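You operate a simulated robot arm through the tools that you are given. There is no shell and no other tool.

You are at the controls of a simulated two-armed robot. One attempt, no reset.

JOB
Trim the counter rig till a stroke of its bar reads 150 MM.
Fine: prove it by one full stroke after a zero; the bar ends home.
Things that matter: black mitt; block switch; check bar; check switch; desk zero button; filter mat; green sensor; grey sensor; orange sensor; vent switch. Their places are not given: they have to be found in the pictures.

The check looks at the end state, three seconds after you hand in, the way a careful person would. Anything else that was tipped, shoved, dropped, spilled or broken makes it a failure.

ROBOT AND FRAMES
Two 7-joint arms with fingered hands on one trunk that stands fixed in place. Base frame: the origin is at the foot of the trunk, x ahead of it, y to its left, z up. Readings come in mm, rad, newtons and seconds.
The left shoulder is at [42, 125, 1177], the right one opposite. With the tool pointing down near the work surface each hand reaches from about 100 to 660 mm from the base axis, measured 20 degrees to its own side. Payload 4 kg a hand.
The tool frame of a hand sits at the grasp point between the pads (the TCP): z along the fingers, y along the line on which they close. The tips reach 29 mm beyond it. The gripper opens to 100 mm; its body begins 34 mm behind the TCP. The gripper is a hand of 5 fingers: y runs from the thumb to the fingers, the wrist lies at [-15, -105, -177] in the tool frame, and closing takes about 1.5 s.
Orientation is that of the tool frame in the base frame, as a unit quaternion [w, x, y, z]. With the fingers straight down and the wrist toward the robot, the tool's x, y and z point along [0, 1, 0], [1, 0, 0] and [0, 0, -1] of the base frame.

CONTROLS
- The arms move only by the tool nudge_tool. It takes "left_series", "right_series" or both (then of equal length, played together; a hand with none holds still); each is a list of rows, each a list of 6 numbers: the shift along the tool's x, y, z in mm, then the turn, a rotation vector about the tool's x, y, z in rad. In form: [[tx, ty, tz, ax, ay, az], ...]. A call has 1 to 20 rows; each row is the pose to reach, as a shift and turn from the pose commanded when the call began, along the tool's axes at that moment. "left_fingers" and "right_fingers" are, for a hand that has rows, the closure, from 0 (fully open) to 1 (shut), set as the call begins (left out, the last holds). Each row takes 0.2 s and may step no farther than 50 mm and 0.15 rad from the row before; otherwise, or with a gripper value out of range, the whole call is refused. A pose out of reach is approached as far as the arm can. The call stops where the force on the tool passes 40 N (or 10 N more than at its start, if that is more) or the arm is blocked; 0.2 s more then pass. Each finger travels about 45 mm/s and halts on what it meets, pressing with about 26 N; the grip force reading is that of the motor and also rises with nothing between the fingers. The clock runs only during rows and for 0.2 s after the last one: add rows that repeat a pose to give the fingers time. The reply holds the time, the measured pose of the TCP, the force on the tool along the base axes, the opening and the grip force, in the units named above and with some noise, with the torque about the TCP (base axes, N m) and any sound that the robot's microphone picked up.
- Cameras (640 x 400 px; columns grow to the right, rows downward): "scene" is now at [138.4, -29.3, 1312.9]; the picture's right is [-0.32, -0.95, 0.00], its down [-0.46, 0.16, -0.87] and it looks along [0.83, -0.28, -0.49] (base axes); focal length 258 px, centre (320, 200). "left" rides on the left gripper at [-66, -86, -121] in its tool frame; the picture's right is [-0.76, -0.31, 0.58], its down [0.59, -0.70, 0.40] and it looks along [0.28, 0.64, 0.71] (tool axes); focal length 247 px, centre (320, 200). "right" rides on the right gripper at [66, -86, -121] in its tool frame; the picture's right is [-0.76, 0.31, -0.58], its down [-0.59, -0.70, 0.40] and it looks along [-0.28, 0.64, 0.71] (tool axes); focal length 247 px, centre (320, 200).
- get_image(camera): a new picture of that camera. It takes no simulated time.
- slide_trunk(by): moves the trunk up (or, below 0, down) by that many mm; the arms and the scene camera ride with it, the base frame stays. It gives what a move gives, with no picture.
- preshape(shape, hand): the hand has 5 fingers and takes this shape, open, in about a second: jaw (thumb against the fingers, like two jaws); tri (thumb and two fingers); tip (a fingertip pinch); poke (one finger out to press); point (the index stretched); flat (the hand flat); cup (the hand cupped); fist (a fist). The gripper value then closes the fingers along that shape, each until it touches; the sizes above hold for jaw. It gives what a move gives, with no picture.
- turn_head(pan, tilt): turns the head with the scene camera to pan (to the left, within 1.396 rad either way) and tilt (down, from -0.506 to 1.204), counted from straight ahead of the robot (the tilt from the chest, where the trunk bows). It gives what a move gives.
- probe_pixels(camera, pixels): for up to 12 pixels [column, row] of the newest picture of that camera ("zoom" is the newest enlarged one), the place [x, y, z] in the base frame of the surface seen there, good to about 2 mm. It takes no simulated time.
- enlarge(camera, box): a new picture of the part [left, top, right, bottom] of that camera's present view, enlarged. It takes no simulated time.
- close_job(): hands the job in; it is judged then, once.

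Leave the grippers open and the arms clear of the work at the hand-in unless told otherwise.

The tools are called after ">>>" as a command line: name --argument value ..., lists and objects as JSON in quotes. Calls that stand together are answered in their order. nudge_tool: Moves the arms, as the interface text tells. Its arguments: {"type":"object","properties":{"left_series":{"type":"array"},"left_fingers":{"type":"number"},"right_series":{"type":"array"},"right_fingers":{"type":"number"}},"required":[]} The other tools are called the same way: slide_trunk (by) moves the trunk up or down; preshape (shape, hand) gives the hand a shape; turn_head (pan, tilt) turns the head that bears the scene camera; get_image (camera) takes a picture; probe_pixels (camera, pixels) gives the place of the surface under pixels of a picture; enlarge (camera, box) takes an enlarged picture of a part of a camera's view; close_job () hands the job in.

At the start:

```text
clock: 0.0
left_position: [613.9, 19.6, 1207.6]
left_ee_rot: [0.0, 0.707, 0.707, 0.0]
left_ft_force: [0.1, -0.6, -0.3]
left_wrist_torque: [0.01, -0.01, 0.0]
left_finger_gap: 100.0
left_gripper_force: 0.0
left_shape: jaw
right_position: [401.4, -478.1, 1219.1]
right_ee_rot: [-0.001, 0.708, 0.706, 0.0]
right_ft_force: [0.2, -0.6, 0.1]
right_wrist_torque: [0.03, -0.03, 0.01]
right_finger_gap: 99.8
right_gripper_force: 0.1
right_shape: jaw
trunk travel left (down, up): [-375.0, 372.0]
head pan, tilt (commanded): [-0.328, 0.506]
```

scene: 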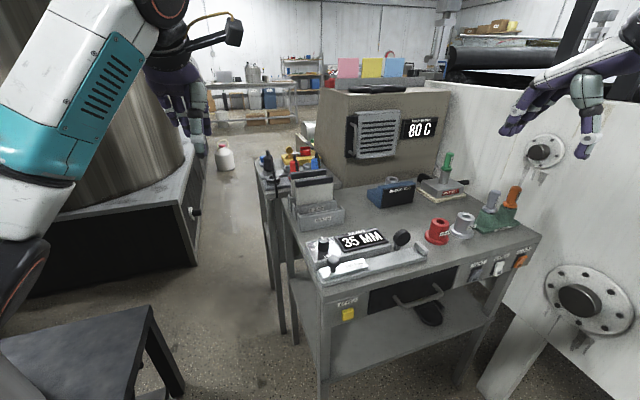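
right: 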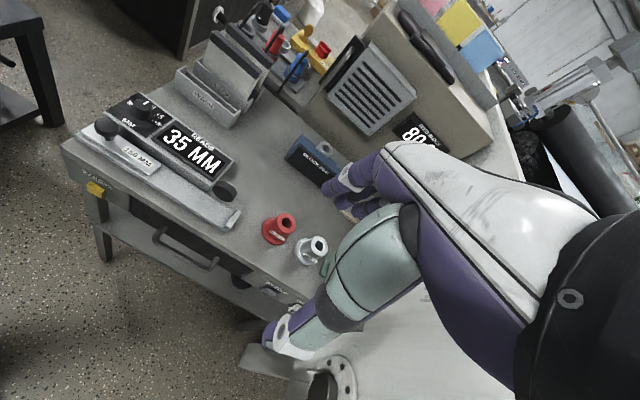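
left: 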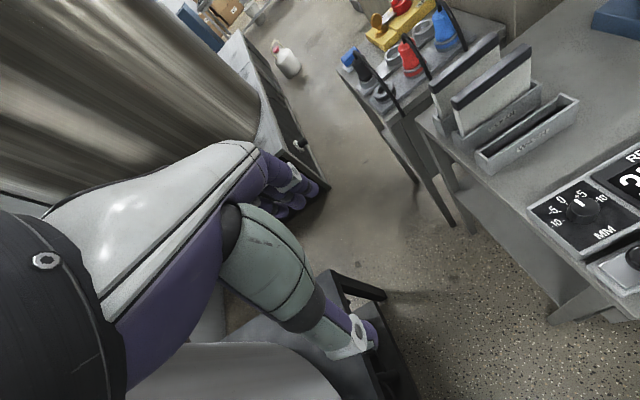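

I see a workbench with a counter reading "35 MM", a knob marked -10..+10, a bar with a black knob, and a heated housing reading "80 C". I'll enlarge the scene views to read labels before moving anything.

>>> enlarge --camera "scene" --box '[300, 210, 440, 300]'

>>> enlarge --camera "scene" --box '[400, 140, 560, 290]'

>>> enlarge --camera "scene" --box '[250, 130, 350, 240]'

>>> enlarge --camera "right" --box '[60, 80, 260, 230]'

>>> enlarge --camera "left" --box '[500, 120, 640, 300]'

```text
4.44 times, centred on (370, 255) of scene
```

zoom: 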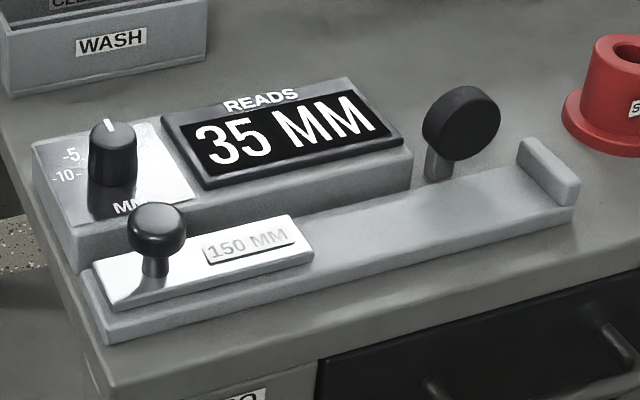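

```text
2.67 times, centred on (480, 215) of scene
```

zoom: 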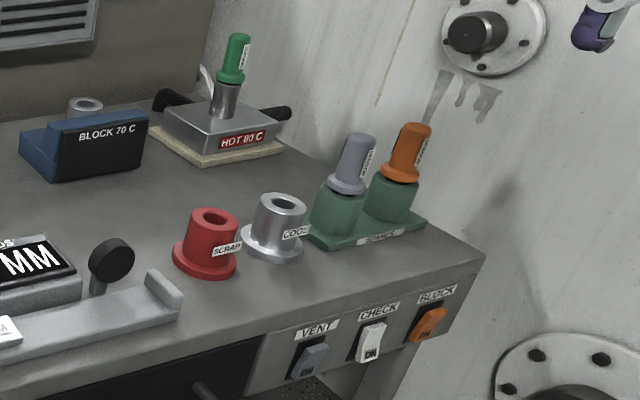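

```text
3.64 times, centred on (300, 185) of scene
```

zoom: 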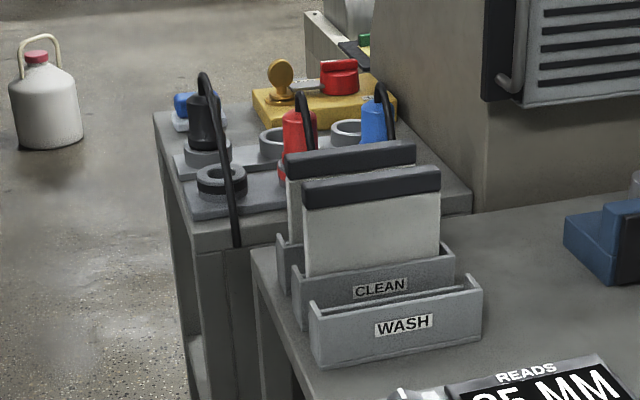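

```text
2.67 times, centred on (160, 155) of right
```

zoom: 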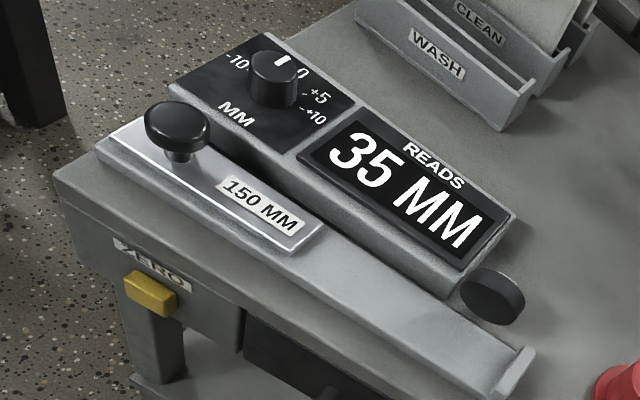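

```text
2.22 times, centred on (570, 210) of left
```

zoom: 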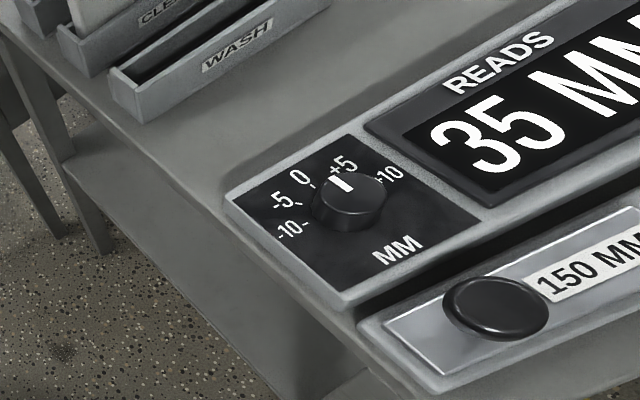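

The rig: trim knob (zoomed left view ~(350,200)) pointing at about +4/+5, sliding bar with black knob and plate "150 MM", an end stop, a black wheel, and a yellow ZERO button on the desk front. I'll probe positions of these in the scene picture.

>>> get_image --camera "scene"

>>> probe_pixels --camera "scene" --pixels '[[334, 257], [335, 268], [324, 242], [323, 251], [360, 265], [401, 238], [420, 245], [348, 314], [362, 239], [400, 255], [330, 280], [440, 265]]'

>>> enlarge --camera "scene" --box '[310, 220, 370, 290]'

>>> enlarge --camera "right" --box '[190, 160, 260, 240]'

```text
taken
```

scene: 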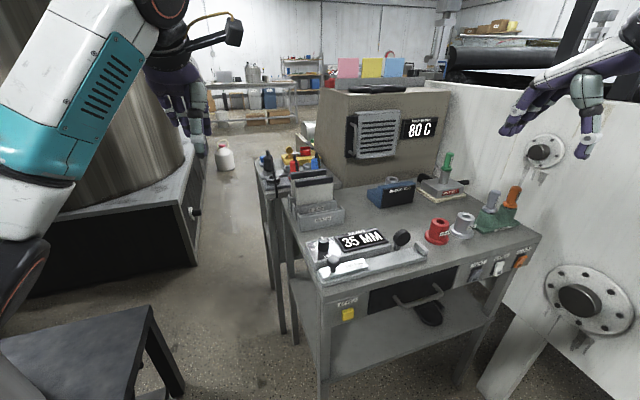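

```text
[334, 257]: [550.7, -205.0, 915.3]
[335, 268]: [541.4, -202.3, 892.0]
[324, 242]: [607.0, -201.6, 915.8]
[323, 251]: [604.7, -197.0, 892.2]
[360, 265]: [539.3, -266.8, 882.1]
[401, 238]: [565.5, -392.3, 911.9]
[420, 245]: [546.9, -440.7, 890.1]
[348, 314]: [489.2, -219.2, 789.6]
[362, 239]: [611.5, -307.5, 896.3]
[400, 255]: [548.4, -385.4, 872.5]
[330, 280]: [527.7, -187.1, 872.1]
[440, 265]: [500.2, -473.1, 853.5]
```

```text
5.71 times, centred on (340, 255) of scene
```

zoom: 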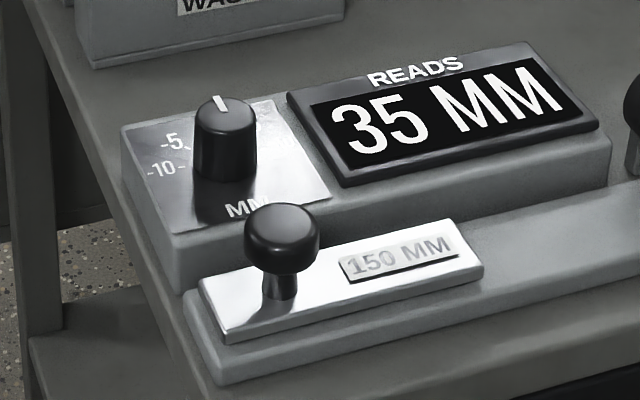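

```text
5.00 times, centred on (225, 200) of right
```

zoom: 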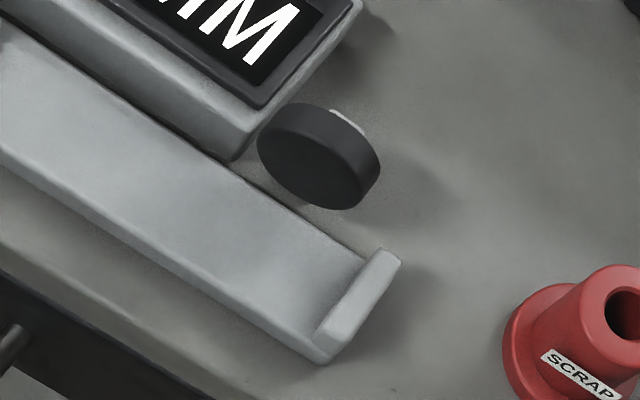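

The bar runs along -y from y≈-205 toward the stop at y≈-440; the trim knob is at about (605,-200). I'll look closely at the switches, the zero button, the wheel and the dial with enlarged views.

>>> enlarge --camera "scene" --box '[460, 245, 540, 295]'

>>> enlarge --camera "scene" --box '[320, 285, 470, 335]'

>>> enlarge --camera "right" --box '[110, 80, 190, 130]'

>>> enlarge --camera "left" --box '[530, 170, 640, 240]'

>>> enlarge --camera "scene" --box '[385, 70, 445, 160]'

```text
8.00 times, centred on (500, 270) of scene
```

zoom: 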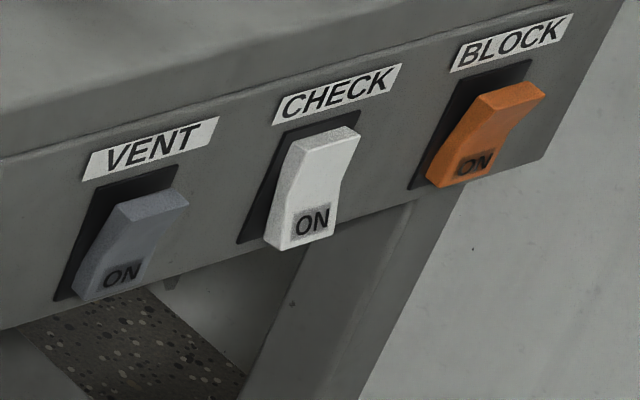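

```text
4.27 times, centred on (395, 310) of scene
```

zoom: 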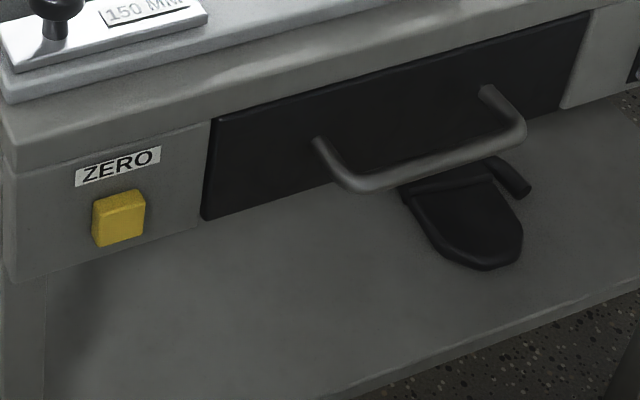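

```text
8.00 times, centred on (150, 105) of right
```

zoom: 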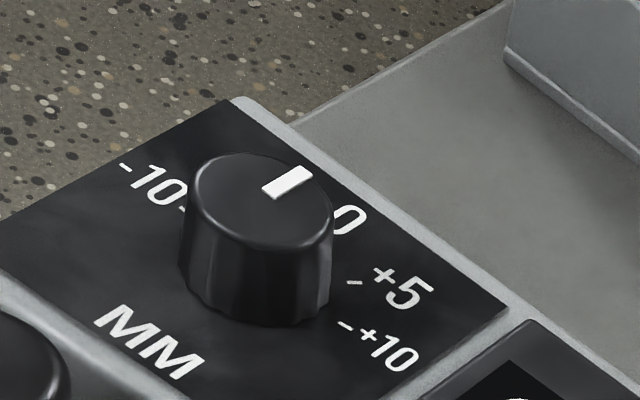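

```text
5.71 times, centred on (585, 205) of left
```

zoom: 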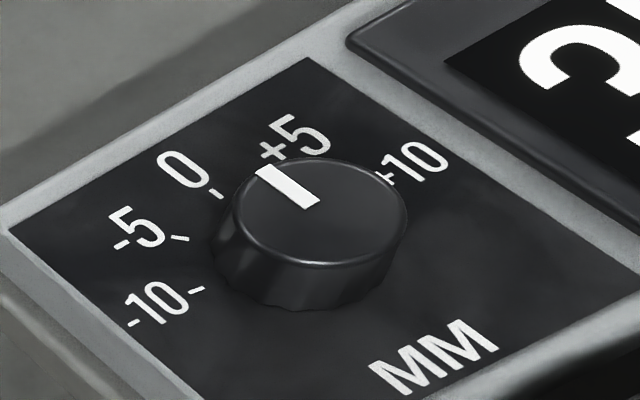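

```text
4.44 times, centred on (415, 115) of scene
```

zoom: 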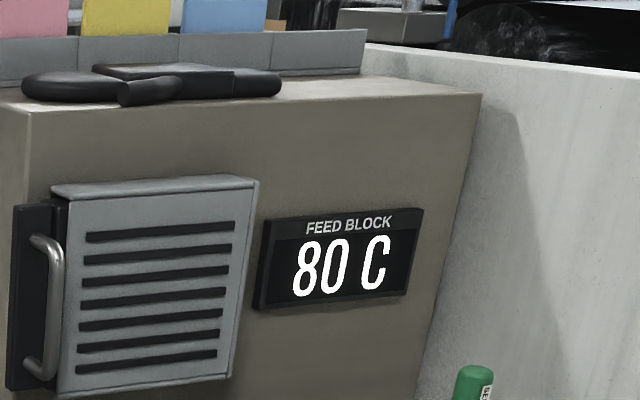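

The dial pointer is somewhere between 0 and +5 in these views; the CHECK rocker looks to sit differently from VENT and BLOCK (unclear yet). I'll bring the right hand (at (401,-478,1219), tool down) part way toward the rig, to (450,-350,1100), and see how the hand looks in the scene camera.

>>> nudge_tool --right_series '[[32, 12, 30, 0, 0, 0], [64, 24, 60, 0, 0, 0], [96, 37, 90, 0, 0, 0], [128, 49, 119, 0, 0, 0]]'

>>> get_image --camera "scene"

>>> get_image --camera "right"

```text
clock: 1.0
left_position: [614.0, 20.6, 1209.0]
left_ee_rot: [0.0, 0.707, 0.707, 0.0]
left_ft_force: [-0.7, 0.4, 0.0]
left_wrist_torque: [0.0, 0.0, 0.01]
left_finger_gap: 99.6
left_gripper_force: 0.2
left_shape: jaw
right_position: [449.9, -348.6, 1100.7]
right_ee_rot: [0.001, 0.708, 0.706, -0.001]
right_ft_force: [-0.1, -0.9, -0.7]
right_wrist_torque: [-0.01, 0.01, -0.03]
right_finger_gap: 99.7
right_gripper_force: 0.2
right_shape: jaw
trunk travel left (down, up): [-375.0, 372.0]
head pan, tilt (commanded): [-0.328, 0.506]
```

```text
taken
```

scene: 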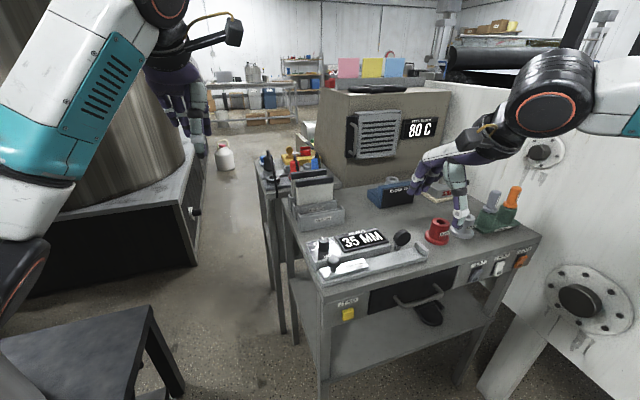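

```text
taken
```

right: 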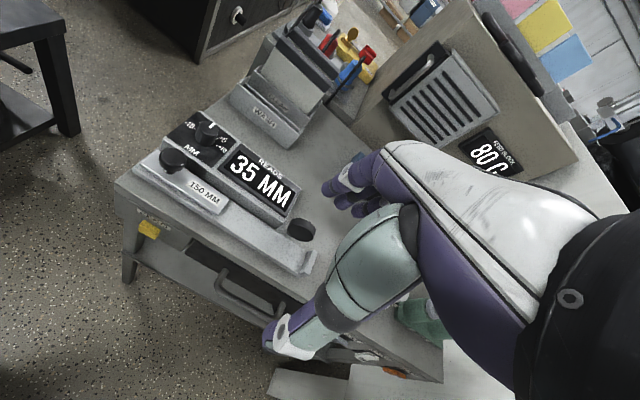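

The thumb (scene (462,222)) is on the robot side and the fingers on the far side, as expected. I'll try the "poke" shape on the right hand, here in free air, and look at where the finger goes.

>>> preshape --hand "right" --shape "poke"

>>> enlarge --camera "scene" --box '[380, 50, 620, 250]'

>>> get_image --camera "right"

```text
clock: 1.9
left_position: [612.5, 21.0, 1207.3]
left_ee_rot: [0.001, 0.707, 0.707, 0.0]
left_ft_force: [0.2, 0.0, 0.2]
left_wrist_torque: [-0.01, -0.02, -0.02]
left_finger_gap: 99.7
left_gripper_force: 0.2
left_shape: jaw
right_position: [449.4, -348.8, 1101.5]
right_ee_rot: [0.0, 0.707, 0.707, -0.001]
right_ft_force: [-0.5, -0.3, 0.7]
right_wrist_torque: [0.0, 0.04, -0.01]
right_finger_gap: 0.2
right_gripper_force: 0.0
right_shape: poke
trunk travel left (down, up): [-375.0, 372.0]
head pan, tilt (commanded): [-0.328, 0.506]
```

```text
2.00 times, centred on (500, 150) of scene
```

zoom: 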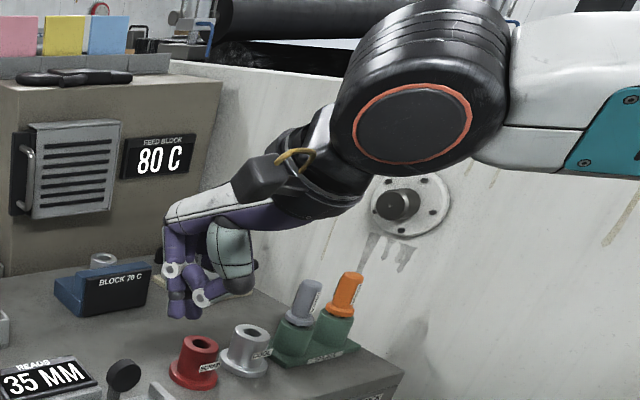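

```text
taken
```

right: 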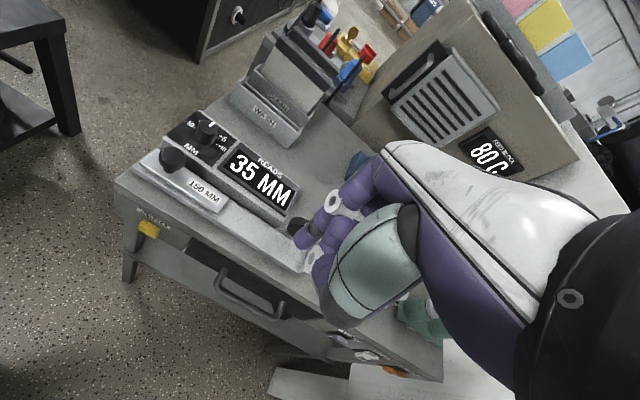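

I need the place of the poking fingertip relative to the tool. I'll enlarge the hand and probe the tip pixels.

>>> enlarge --camera "scene" --box '[440, 140, 520, 220]'

>>> enlarge --camera "right" --box '[270, 130, 430, 330]'

```text
5.00 times, centred on (480, 180) of scene
```

zoom: 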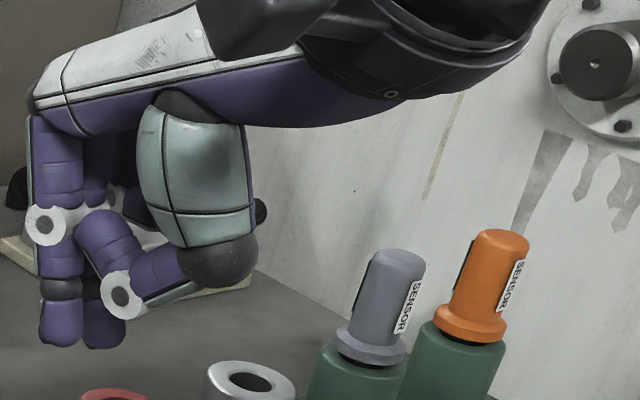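

```text
2.00 times, centred on (350, 230) of right
```

zoom: 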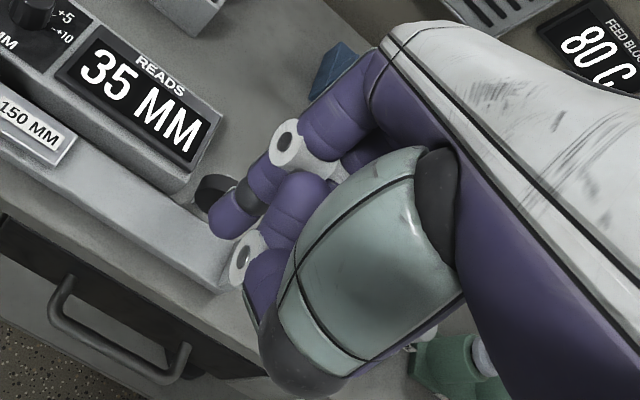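

>>> probe_pixels --camera "scene" --pixels '[[447, 182], [453, 181], [446, 172], [446, 162], [455, 177], [446, 152], [441, 150], [466, 150], [485, 155]]'

>>> probe_pixels --camera "right" --pixels '[[325, 240], [335, 248], [341, 201], [352, 190], [332, 262], [300, 232], [323, 236]]'

```text
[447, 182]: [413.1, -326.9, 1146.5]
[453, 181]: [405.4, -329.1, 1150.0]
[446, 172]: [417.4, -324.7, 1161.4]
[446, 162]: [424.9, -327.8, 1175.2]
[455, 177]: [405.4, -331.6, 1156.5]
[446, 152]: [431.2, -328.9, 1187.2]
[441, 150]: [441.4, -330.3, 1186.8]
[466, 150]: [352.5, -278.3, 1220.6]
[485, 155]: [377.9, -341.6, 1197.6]
```

```text
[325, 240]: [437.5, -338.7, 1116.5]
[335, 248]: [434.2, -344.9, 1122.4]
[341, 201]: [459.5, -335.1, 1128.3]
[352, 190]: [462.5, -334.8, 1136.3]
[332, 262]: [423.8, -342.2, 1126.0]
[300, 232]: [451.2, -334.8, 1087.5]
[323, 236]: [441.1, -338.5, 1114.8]
```

The zoom windows are wider than I took them for, so I'll re-probe the fingertip with corrected scene pixels: tip ≈(428,206), second tip ≈(437,206).

>>> probe_pixels --camera "scene" --pixels '[[428, 207], [437, 207], [428, 203], [425, 185], [440, 199], [437, 187], [428, 195], [448, 194], [460, 192], [456, 172], [425, 165], [437, 160]]'

>>> probe_pixels --camera "right" --pixels '[[302, 238], [299, 243], [310, 228], [331, 202], [325, 248], [322, 270], [345, 240], [335, 310], [365, 160], [400, 240]]'

```text
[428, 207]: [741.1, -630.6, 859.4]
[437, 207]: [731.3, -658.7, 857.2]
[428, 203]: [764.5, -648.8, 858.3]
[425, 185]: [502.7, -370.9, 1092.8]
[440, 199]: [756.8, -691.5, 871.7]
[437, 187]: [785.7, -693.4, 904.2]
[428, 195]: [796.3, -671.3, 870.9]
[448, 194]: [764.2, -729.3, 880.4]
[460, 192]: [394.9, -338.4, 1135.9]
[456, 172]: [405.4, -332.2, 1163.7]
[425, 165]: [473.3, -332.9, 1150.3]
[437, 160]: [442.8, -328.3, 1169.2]
```

```text
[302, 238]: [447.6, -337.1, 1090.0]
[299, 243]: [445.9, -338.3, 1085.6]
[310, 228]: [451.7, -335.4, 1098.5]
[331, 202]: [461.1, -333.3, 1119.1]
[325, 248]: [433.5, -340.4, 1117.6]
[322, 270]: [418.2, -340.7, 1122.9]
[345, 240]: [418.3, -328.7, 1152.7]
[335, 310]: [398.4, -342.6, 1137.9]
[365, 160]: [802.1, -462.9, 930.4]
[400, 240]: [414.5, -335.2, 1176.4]
```

The poke finger lies along tool z through the TCP, with its tip roughly 15–20 mm beyond it. Now I'll probe the zero button and panel from the right camera's current picture (button ≈(148,228)) and an enlarged scene view.

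>>> enlarge --camera "right" --box '[100, 190, 230, 270]'

>>> probe_pixels --camera "right" --pixels '[[148, 228], [143, 232], [152, 231], [148, 235], [135, 225], [165, 235], [125, 205], [175, 225], [172, 158], [208, 130], [300, 228], [300, 262]]'

>>> get_image --camera "scene"

>>> probe_pixels --camera "scene" --pixels '[[345, 314], [350, 313], [348, 310], [348, 318], [340, 320], [356, 318], [345, 302], [345, 295], [380, 285], [428, 206], [437, 207]]'

```text
4.92 times, centred on (165, 230) of right
```

zoom: 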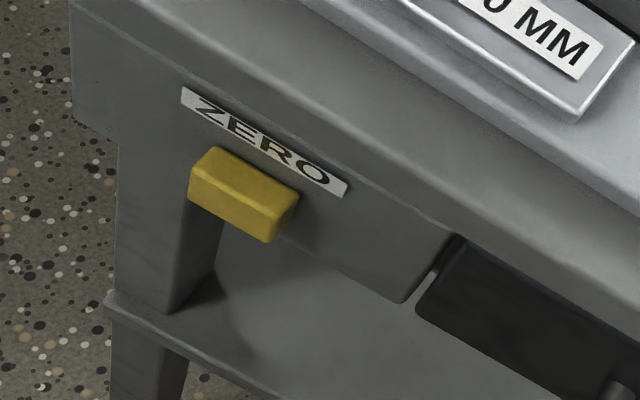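

```text
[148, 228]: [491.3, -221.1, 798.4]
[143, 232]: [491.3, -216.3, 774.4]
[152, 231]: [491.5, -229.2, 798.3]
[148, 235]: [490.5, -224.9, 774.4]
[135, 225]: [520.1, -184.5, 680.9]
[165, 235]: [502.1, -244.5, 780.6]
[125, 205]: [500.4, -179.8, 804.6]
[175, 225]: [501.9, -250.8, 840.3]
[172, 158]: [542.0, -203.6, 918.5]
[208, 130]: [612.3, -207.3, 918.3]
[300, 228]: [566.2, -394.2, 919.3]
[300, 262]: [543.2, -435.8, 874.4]
```

```text
taken
```

scene: 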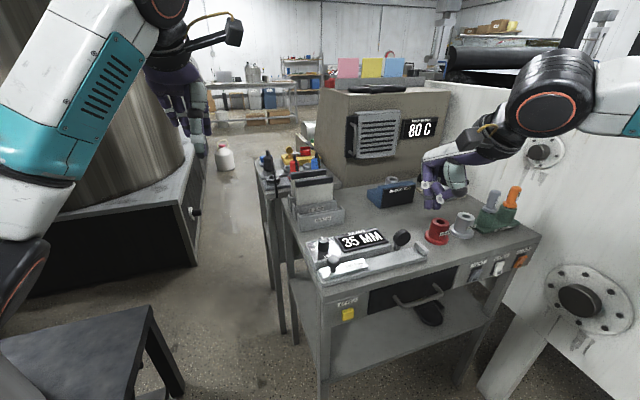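

```text
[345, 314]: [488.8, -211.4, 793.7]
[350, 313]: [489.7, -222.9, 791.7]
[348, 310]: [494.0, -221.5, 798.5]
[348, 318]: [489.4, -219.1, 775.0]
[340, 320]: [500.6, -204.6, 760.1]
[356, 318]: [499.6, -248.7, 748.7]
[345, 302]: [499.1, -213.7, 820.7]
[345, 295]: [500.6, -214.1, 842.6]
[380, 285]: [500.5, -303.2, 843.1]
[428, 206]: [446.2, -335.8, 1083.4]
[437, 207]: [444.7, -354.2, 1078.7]
```

Button face is at x≈489, y from -208 to -232, z from 775 to 798; panel at x≈500. I'll look at the poke hand closer once more to tell how many fingertips extend.

>>> enlarge --camera "scene" --box '[410, 175, 474, 215]'

>>> probe_pixels --camera "zoom" --pixels '[[150, 310], [190, 320], [240, 310], [270, 320], [260, 250], [330, 200], [150, 200]]'

```text
10.00 times, centred on (442, 195) of scene
```

zoom: 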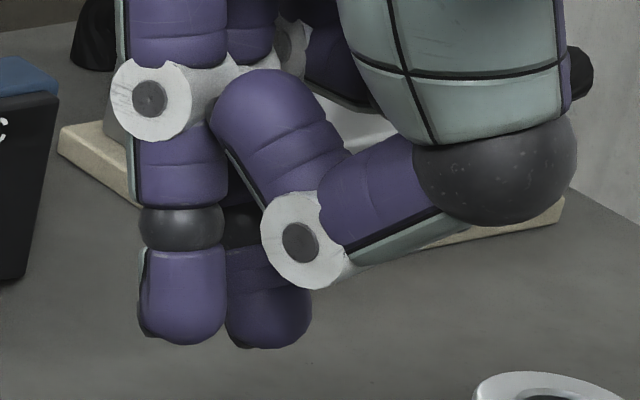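

```text
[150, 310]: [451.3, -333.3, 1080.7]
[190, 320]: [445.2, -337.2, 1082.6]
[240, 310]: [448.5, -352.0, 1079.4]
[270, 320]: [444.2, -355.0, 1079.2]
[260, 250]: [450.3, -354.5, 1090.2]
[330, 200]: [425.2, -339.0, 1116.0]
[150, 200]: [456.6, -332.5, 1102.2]
```

Poke actually puts index and middle side by side (total width ~38 mm, centred on TCP, tips ~25 mm beyond). That will do for the button. I'll back off to (400,-290,1000) while tilting the fingers 0.9 rad forward.

>>> nudge_tool --right_series '[[10, -8, 17, -0.15, 0, 0], [20, -17, 34, -0.3, 0, 0], [30, -25, 50, -0.45, 0, 0], [40, -33, 67, -0.6, 0, 0], [50, -42, 84, -0.75, 0, 0], [59, -50, 101, -0.9, 0, 0]]'

>>> get_image --camera "scene"

>>> get_image --camera "right"

```text
clock: 3.3
left_position: [612.0, 20.7, 1207.4]
left_ee_rot: [-0.001, 0.707, 0.707, 0.0]
left_ft_force: [0.0, -0.5, -0.6]
left_wrist_torque: [-0.02, -0.03, -0.04]
left_finger_gap: 99.9
left_gripper_force: 0.0
left_shape: jaw
right_position: [414.6, -298.5, 984.4]
right_ee_rot: [0.308, 0.637, 0.636, 0.309]
right_ft_force: [-0.1, -0.5, 0.2]
right_wrist_torque: [-0.02, 0.01, 0.0]
right_finger_gap: 0.0
right_gripper_force: 0.1
right_shape: poke
right hand out of reach, approached as far as the arm can: row 3, 4, 5, 6
trunk travel left (down, up): [-375.0, 372.0]
head pan, tilt (commanded): [-0.328, 0.506]
```

```text
taken
```

scene: 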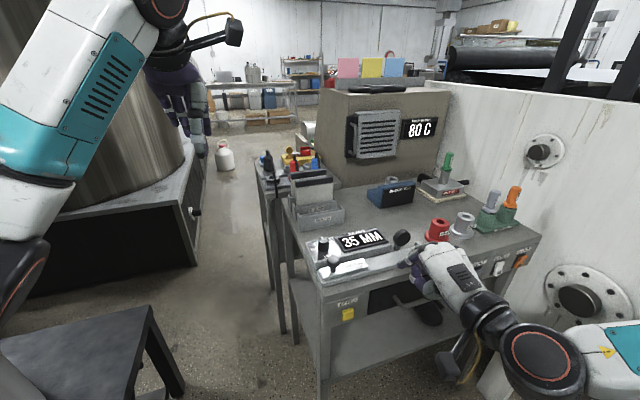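

```text
taken
```

right: 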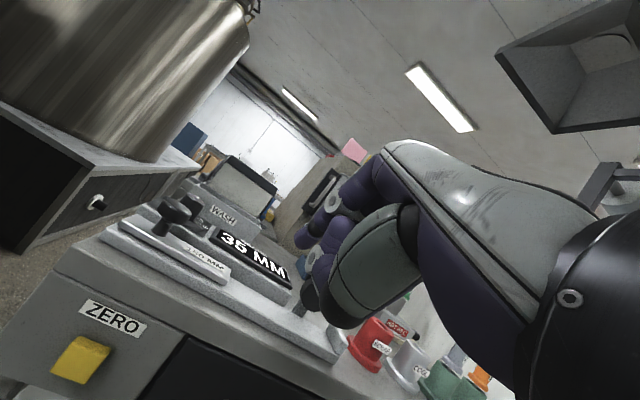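

The tilt was reached; position is (415,-299,984), a bit off because the arm was too folded there. Lower down it should be better. I'll check the drawer handle's place so the hand keeps clear of it.

>>> enlarge --camera "scene" --box '[330, 270, 458, 350]'

>>> probe_pixels --camera "scene" --pixels '[[395, 296], [400, 302], [405, 305], [415, 303], [425, 300], [348, 314], [435, 291]]'

>>> enlarge --camera "right" --box '[240, 150, 400, 350]'

```text
5.00 times, centred on (394, 310) of scene
```

zoom: 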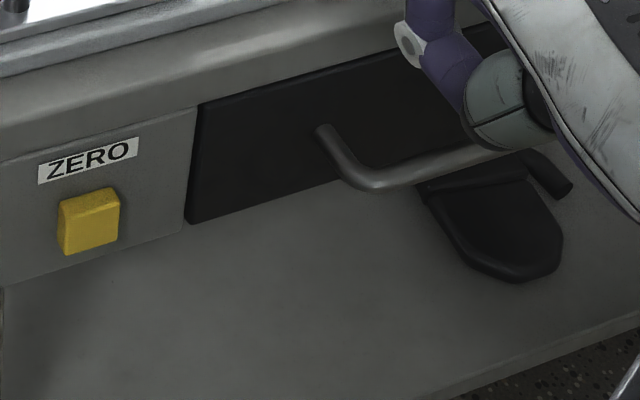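

```text
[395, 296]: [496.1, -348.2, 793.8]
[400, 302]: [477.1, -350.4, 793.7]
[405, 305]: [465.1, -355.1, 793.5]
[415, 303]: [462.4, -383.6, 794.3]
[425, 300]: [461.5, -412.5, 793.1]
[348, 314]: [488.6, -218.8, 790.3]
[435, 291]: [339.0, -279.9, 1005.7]
```

```text
2.00 times, centred on (320, 250) of right
```

zoom: 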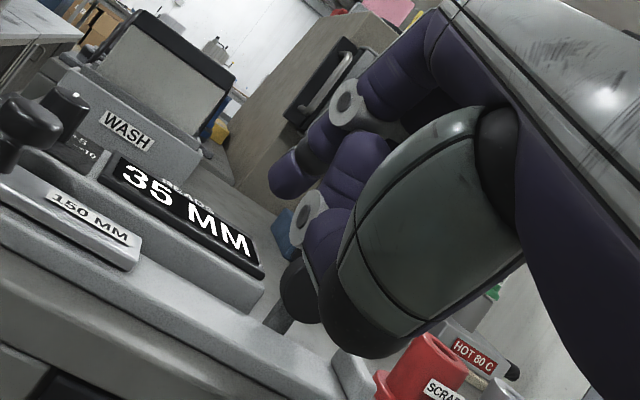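

The handle starts at y≈-348, so at y=-220 the hand stays clear of it. I'll move to y≈-220 and down to z≈800–815, about 40–50 mm in front of the button.

>>> nudge_tool --right_series '[[35, -17.3, 26.5, 0, 0, 0], [68, -38.6, 51.1, 0, 0, 0], [75, -69.8, 81, 0, 0, 0], [75, -105.1, 109, 0, 0, 0], [75, -132.5, 130.8, 0, 0, 0]]'

>>> get_image --camera "scene"

>>> get_image --camera "right"

```text
clock: 4.5
left_position: [612.9, 21.3, 1208.1]
left_ee_rot: [-0.001, 0.707, 0.707, -0.001]
left_ft_force: [0.0, 0.7, 0.8]
left_wrist_torque: [-0.01, -0.02, -0.02]
left_finger_gap: 99.8
left_gripper_force: 0.1
left_shape: jaw
right_position: [434.5, -225.5, 799.2]
right_ee_rot: [0.308, 0.637, 0.636, 0.307]
right_ft_force: [0.2, 0.4, -0.3]
right_wrist_torque: [-0.01, -0.01, 0.01]
right_finger_gap: 0.0
right_gripper_force: 0.1
right_shape: poke
trunk travel left (down, up): [-375.0, 372.0]
head pan, tilt (commanded): [-0.328, 0.506]
```

```text
taken
```

scene: 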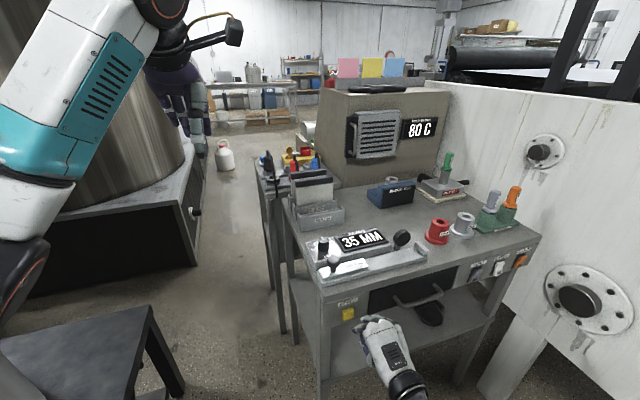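

```text
taken
```

right: 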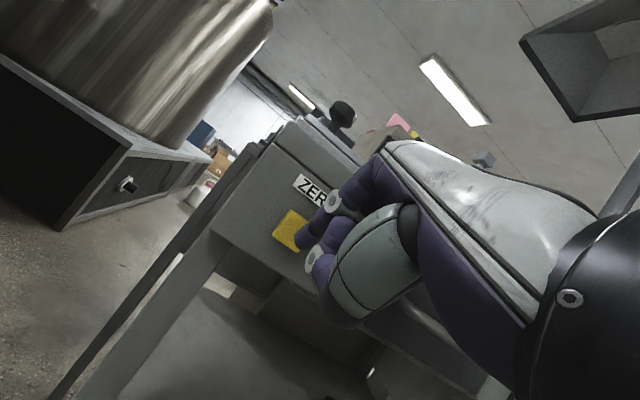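

The hand is in front of the button at (434,-225,799). I'll check the alignment in an enlarged view before pressing.

>>> enlarge --camera "scene" --box '[320, 280, 448, 360]'

>>> enlarge --camera "right" --box '[240, 170, 400, 270]'

>>> probe_pixels --camera "zoom" --pixels '[[260, 280], [235, 300], [200, 240], [280, 240], [330, 360]]'

```text
5.00 times, centred on (384, 320) of scene
```

zoom: 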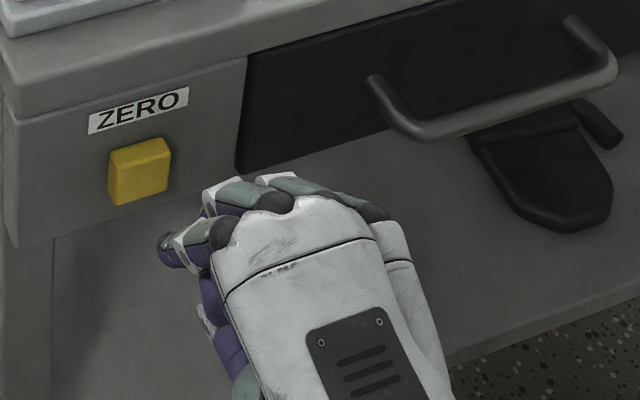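

```text
4.00 times, centred on (320, 220) of right
```

zoom: 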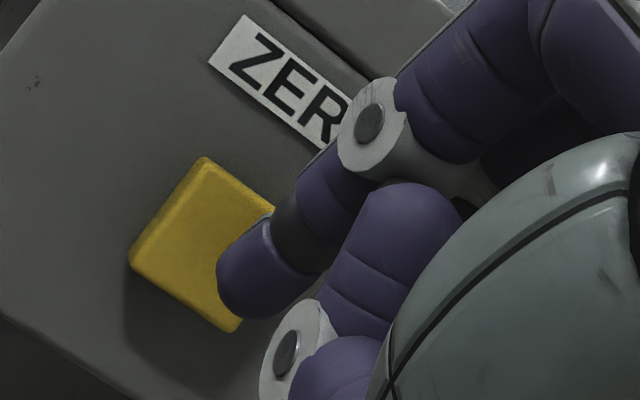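

```text
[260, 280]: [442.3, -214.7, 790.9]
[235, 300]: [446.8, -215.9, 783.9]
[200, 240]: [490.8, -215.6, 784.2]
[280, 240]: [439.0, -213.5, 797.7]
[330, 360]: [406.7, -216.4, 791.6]
```

The index tip lines up in height (z≈784–790); it needs ~8 mm more to the left (+y). I'll advance 28 mm along +x with that shift and then creep to about 38 mm to press.

>>> nudge_tool --right_series '[[3, 6.2, 7.8, 0, 0, 0], [6, 12.4, 15.7, 0, 0, 0], [8, 17.4, 21.9, 0, 0, 0], [8, 19.9, 25.1, 0, 0, 0], [8, 21.8, 27.4, 0, 0, 0], [8, 23.6, 29.8, 0, 0, 0]]'

>>> get_image --camera "scene"

>>> enlarge --camera "right" --box '[240, 170, 400, 270]'

```text
clock: 5.9
left_position: [611.7, 20.4, 1209.1]
left_ee_rot: [0.001, 0.707, 0.707, 0.0]
left_ft_force: [-0.1, 0.4, -0.3]
left_wrist_torque: [0.0, -0.01, -0.02]
left_finger_gap: 99.8
left_gripper_force: 0.0
left_shape: jaw
right_position: [470.8, -218.7, 800.2]
right_ee_rot: [0.308, 0.637, 0.637, 0.307]
right_ft_force: [-14.3, 1.5, 2.6]
right_wrist_torque: [0.04, 0.19, 0.03]
right_finger_gap: 0.2
right_gripper_force: 0.2
right_shape: poke
trunk travel left (down, up): [-375.0, 372.0]
head pan, tilt (commanded): [-0.328, 0.506]
heard: click
```

```text
taken
```

scene: 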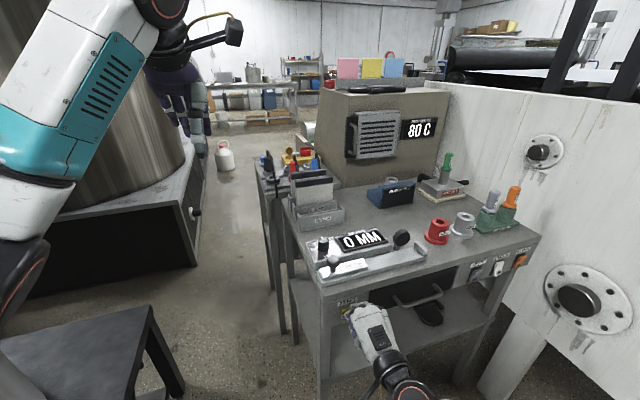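

```text
4.00 times, centred on (320, 220) of right
```

zoom: 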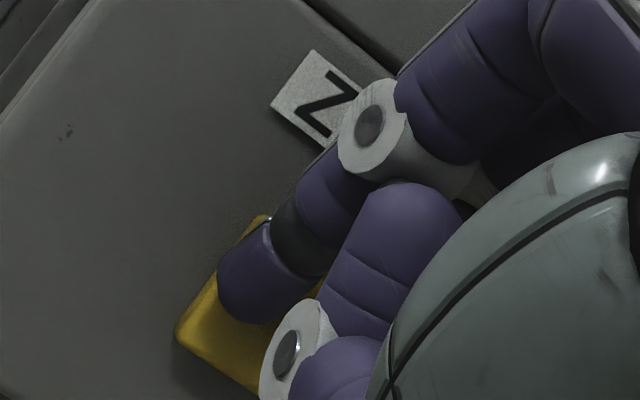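

Click heard and the counter reads "0 MM". I'll back off from the button 55 mm along -x and rise.

>>> nudge_tool --right_series '[[0, -18.7, -23.5, 0, 0, 0], [0, -34.2, -43.1, 0, 0, 0], [0, -3, -68, 0, 0, 0], [-15, 32.2, -96, 0, 0, 0], [-30, 67.5, -124, 0, 0, 0], [-45, 102.7, -152, 0, 0, 0]]'

>>> get_image --camera "scene"

```text
clock: 7.3
left_position: [612.4, 18.8, 1207.3]
left_ee_rot: [-0.001, 0.707, 0.707, 0.0]
left_ft_force: [0.8, -0.4, -0.2]
left_wrist_torque: [0.02, 0.02, -0.02]
left_finger_gap: 99.8
left_gripper_force: 0.1
left_shape: jaw
right_position: [423.2, -262.7, 971.4]
right_ee_rot: [0.308, 0.637, 0.637, 0.308]
right_ft_force: [0.5, 0.7, 0.0]
right_wrist_torque: [0.01, 0.03, 0.0]
right_finger_gap: 0.0
right_gripper_force: 0.2
right_shape: poke
right hand out of reach, approached as far as the arm can: row 6
trunk travel left (down, up): [-375.0, 372.0]
head pan, tilt (commanded): [-0.328, 0.506]
```

```text
taken
```

scene: 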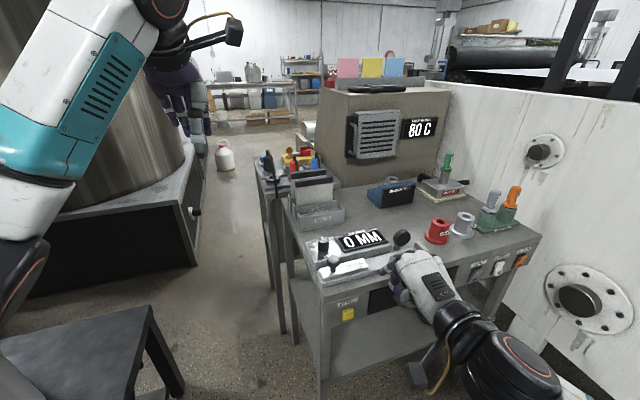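

Counter holds 0. Before stroking the bar I'll measure the black wheel and the box/knob heights that fingers must clear.

>>> enlarge --camera "scene" --box '[356, 215, 436, 265]'

>>> probe_pixels --camera "scene" --pixels '[[401, 231], [401, 236], [396, 240], [407, 236], [401, 244], [390, 247], [383, 236], [345, 247], [334, 256], [334, 262], [316, 246], [330, 265]]'

>>> get_image --camera "right"

```text
8.00 times, centred on (396, 240) of scene
```

zoom: 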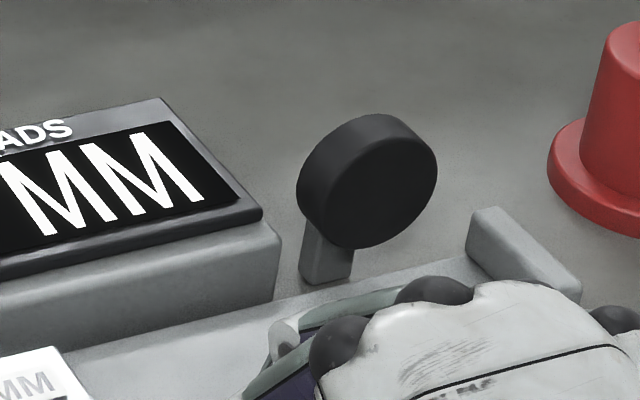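

```text
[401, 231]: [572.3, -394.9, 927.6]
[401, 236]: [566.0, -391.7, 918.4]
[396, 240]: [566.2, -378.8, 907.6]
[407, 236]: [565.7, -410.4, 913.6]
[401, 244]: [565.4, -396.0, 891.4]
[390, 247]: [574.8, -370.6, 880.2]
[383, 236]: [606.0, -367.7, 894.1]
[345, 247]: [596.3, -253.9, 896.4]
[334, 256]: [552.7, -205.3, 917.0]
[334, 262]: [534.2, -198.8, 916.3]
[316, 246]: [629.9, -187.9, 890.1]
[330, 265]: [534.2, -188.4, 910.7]
```

```text
taken
```

right: 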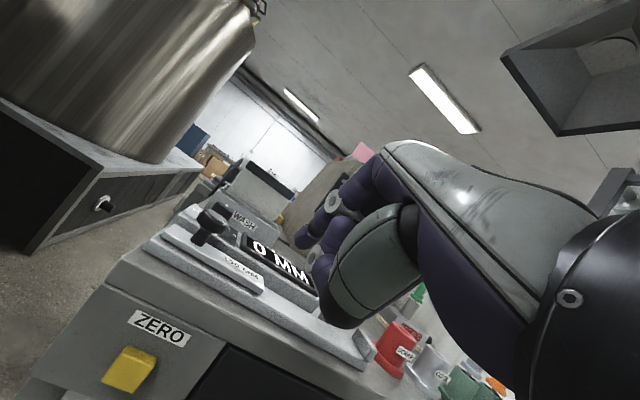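

Wheel: front face x≈565, centre (566,-394,908), top z≈928. I'll push the bar knob (centre ≈(544,-202), top z 918) with the side of the two straight poke fingers, staying at x≈545, so the wheel is not touched. First I return the tool to vertical at about (480,-200,1010).

>>> nudge_tool --right_series '[[9, 9.4, 2.9, 0.129, 0, 0], [18, 18.9, 5.8, 0.257, 0, 0], [27, 28.3, 8.7, 0.386, 0, 0], [36, 37.7, 11.7, 0.514, 0, 0], [45, 47.1, 14.6, 0.643, 0, 0], [54, 56.6, 17.5, 0.771, 0, 0], [63, 66, 20.4, 0.9, 0, 0]]'

>>> get_image --camera "scene"

>>> get_image --camera "right"

```text
clock: 8.9
left_position: [613.0, 20.7, 1207.4]
left_ee_rot: [-0.001, 0.706, 0.708, 0.0]
left_ft_force: [0.7, 1.4, 0.3]
left_wrist_torque: [0.0, 0.0, 0.02]
left_finger_gap: 99.9
left_gripper_force: 0.1
left_shape: jaw
right_position: [479.2, -202.1, 1010.8]
right_ee_rot: [0.001, 0.707, 0.707, -0.001]
right_ft_force: [0.5, -0.1, -1.2]
right_wrist_torque: [0.03, 0.0, -0.01]
right_finger_gap: 0.0
right_gripper_force: 0.1
right_shape: poke
right hand out of reach, approached as far as the arm can: row 1, 2, 3, 4
trunk travel left (down, up): [-375.0, 372.0]
head pan, tilt (commanded): [-0.328, 0.506]
```

```text
taken
```

scene: 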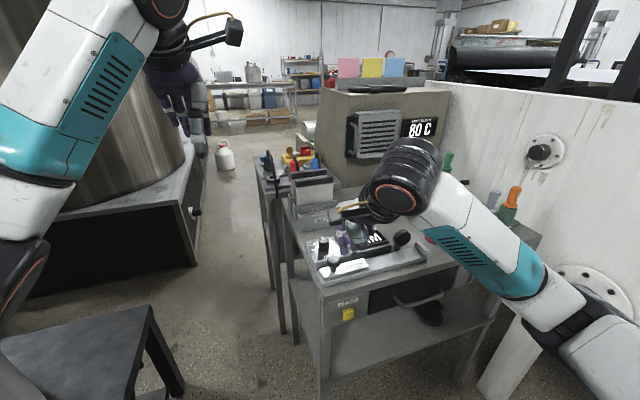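

```text
taken
```

right: 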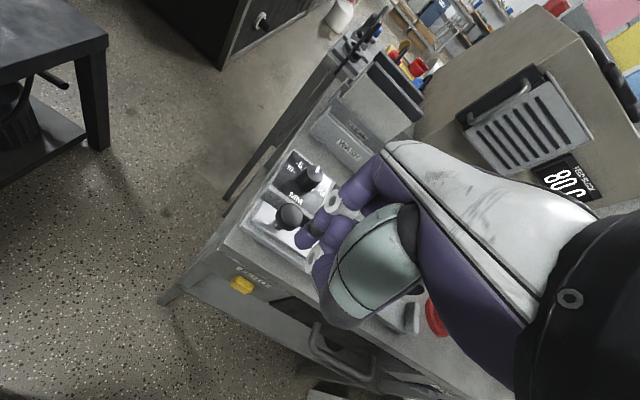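

Vertical tool at (479,-202,1011). I'll enlarge this near top-down view of the dial and bar knob, and probe them.

>>> enlarge --camera "right" --box '[250, 130, 378, 210]'

>>> enlarge --camera "right" --box '[282, 150, 346, 190]'

>>> probe_pixels --camera "right" --pixels '[[289, 215], [280, 216], [298, 213], [289, 207], [289, 223], [316, 172], [309, 174], [320, 178]]'

```text
5.00 times, centred on (314, 170) of right
```

zoom: 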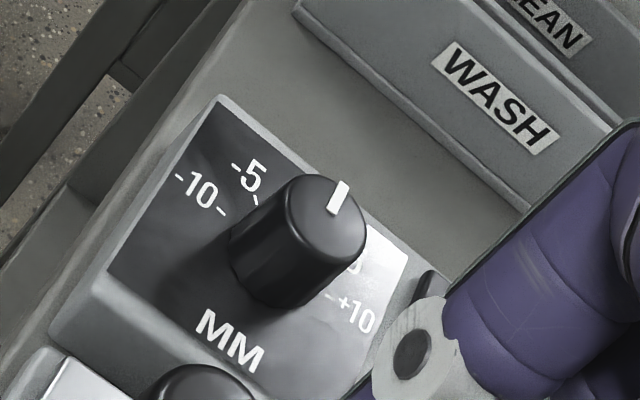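

```text
10.00 times, centred on (314, 170) of right
```

zoom: 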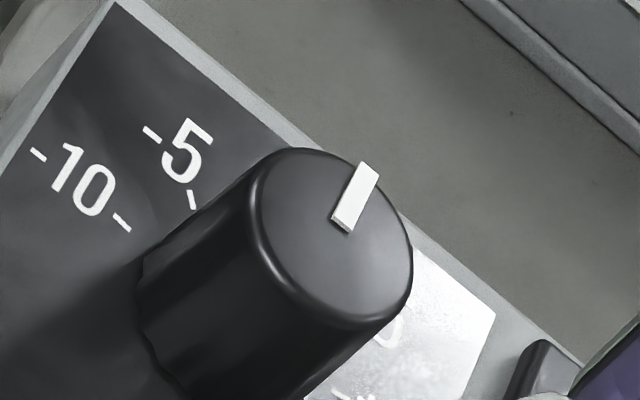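

```text
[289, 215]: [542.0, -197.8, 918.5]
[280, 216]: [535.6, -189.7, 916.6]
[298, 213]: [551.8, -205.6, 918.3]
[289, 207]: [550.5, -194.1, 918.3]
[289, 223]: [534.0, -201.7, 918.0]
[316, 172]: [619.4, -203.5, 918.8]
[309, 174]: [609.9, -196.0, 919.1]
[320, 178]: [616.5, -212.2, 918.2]
```

I'll probe the pointer's ends and visible tick marks in this zoom to get the pointer angle.

>>> probe_pixels --camera "zoom" --pixels '[[342, 226], [358, 192], [370, 170], [116, 216], [129, 230], [191, 192], [195, 208], [265, 235], [405, 240], [310, 155], [350, 320], [335, 240]]'

```text
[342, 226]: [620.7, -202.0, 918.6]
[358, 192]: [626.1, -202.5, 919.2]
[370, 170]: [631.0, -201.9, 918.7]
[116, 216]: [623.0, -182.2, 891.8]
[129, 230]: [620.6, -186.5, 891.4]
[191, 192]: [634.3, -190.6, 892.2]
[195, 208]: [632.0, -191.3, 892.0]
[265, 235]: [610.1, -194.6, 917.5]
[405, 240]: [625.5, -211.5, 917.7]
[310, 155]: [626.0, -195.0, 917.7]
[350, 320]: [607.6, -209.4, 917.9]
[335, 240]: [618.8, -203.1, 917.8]
```

Knob centre ≈(617,-203); ticks give ~7.5° per mm with 0 along +x, and the pointer sits at about 0. Now I'll place the two fingers on the left (+y) side of the bar knob: over (542,-150), then down to z≈920.

>>> nudge_tool --right_series '[[26, 31, 0, 0, 0, 0], [52, 63, 10, 0, 0, 0], [52, 63, 50, 0, 0, 0], [52, 63, 75, 0, 0, 0], [52, 63, 90, 0, 0, 0]]'

>>> get_image --camera "scene"

>>> get_image --camera "right"

```text
clock: 10.1
left_position: [613.8, 20.6, 1207.4]
left_ee_rot: [0.0, 0.707, 0.707, 0.001]
left_ft_force: [0.2, 0.0, 0.2]
left_wrist_torque: [0.01, -0.01, -0.01]
left_finger_gap: 99.9
left_gripper_force: 0.0
left_shape: jaw
right_position: [542.3, -152.1, 919.7]
right_ee_rot: [0.0, 0.708, 0.706, 0.001]
right_ft_force: [-0.2, -0.3, -0.4]
right_wrist_torque: [-0.01, 0.01, -0.01]
right_finger_gap: 0.0
right_gripper_force: 0.1
right_shape: poke
trunk travel left (down, up): [-375.0, 372.0]
head pan, tilt (commanded): [-0.328, 0.506]
```

```text
taken
```

scene: 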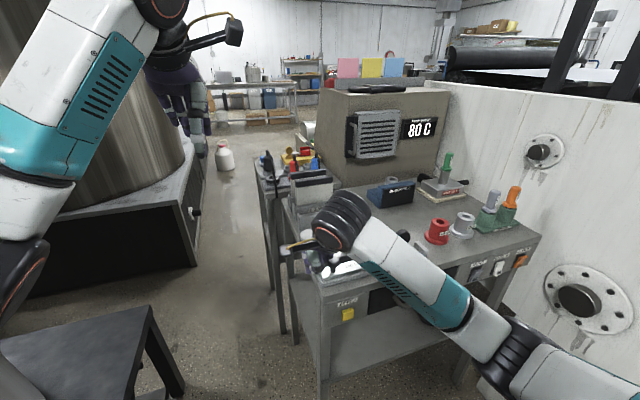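

```text
taken
```

right: 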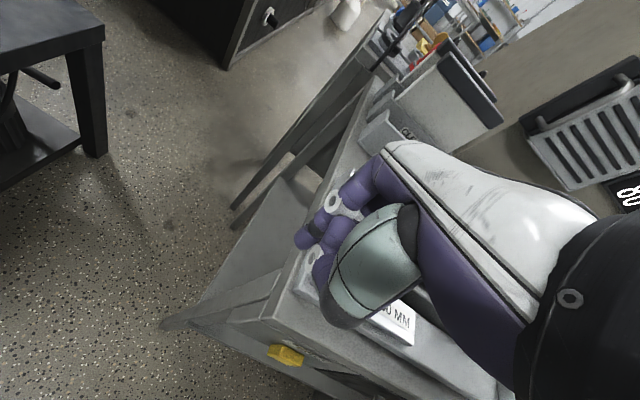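

The right arm blocks the scene camera's view of the rig. I'll turn the left hand (high up at (613,20,1207)) about its vertical axis so its camera looks toward the rig.

>>> nudge_tool --left_series '[[0, 0, 0, 0, 0, 0.15], [0, 0, 0, 0, 0, 0.3], [0, 0, 0, 0, 0, 0.45], [0, 0, 0, 0, 0, 0.6], [0, 0, 0, 0, 0, 0.75], [0, 0, 0, 0, 0, 0.9], [0, 0, 0, 0, 0, 1.05], [0, 0, 0, 0, 0, 1.2]]'

>>> get_image --camera "left"

```text
clock: 11.9
left_position: [614.2, 20.8, 1207.3]
left_ee_rot: [0.0, 0.983, 0.183, 0.0]
left_ft_force: [0.0, -0.3, 0.9]
left_wrist_torque: [-0.03, -0.04, 0.03]
left_finger_gap: 99.8
left_gripper_force: 0.1
left_shape: jaw
right_position: [541.3, -150.4, 921.4]
right_ee_rot: [0.0, 0.708, 0.706, 0.0]
right_ft_force: [0.0, 0.8, -0.5]
right_wrist_torque: [-0.02, 0.01, 0.02]
right_finger_gap: 0.0
right_gripper_force: 0.0
right_shape: poke
trunk travel left (down, up): [-375.0, 372.0]
head pan, tilt (commanded): [-0.328, 0.506]
```

```text
taken
```

left: 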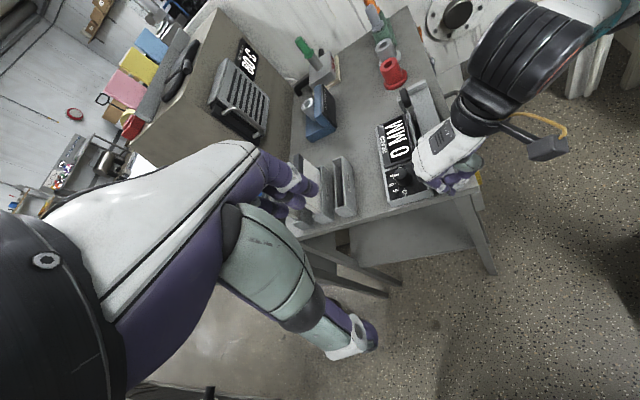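

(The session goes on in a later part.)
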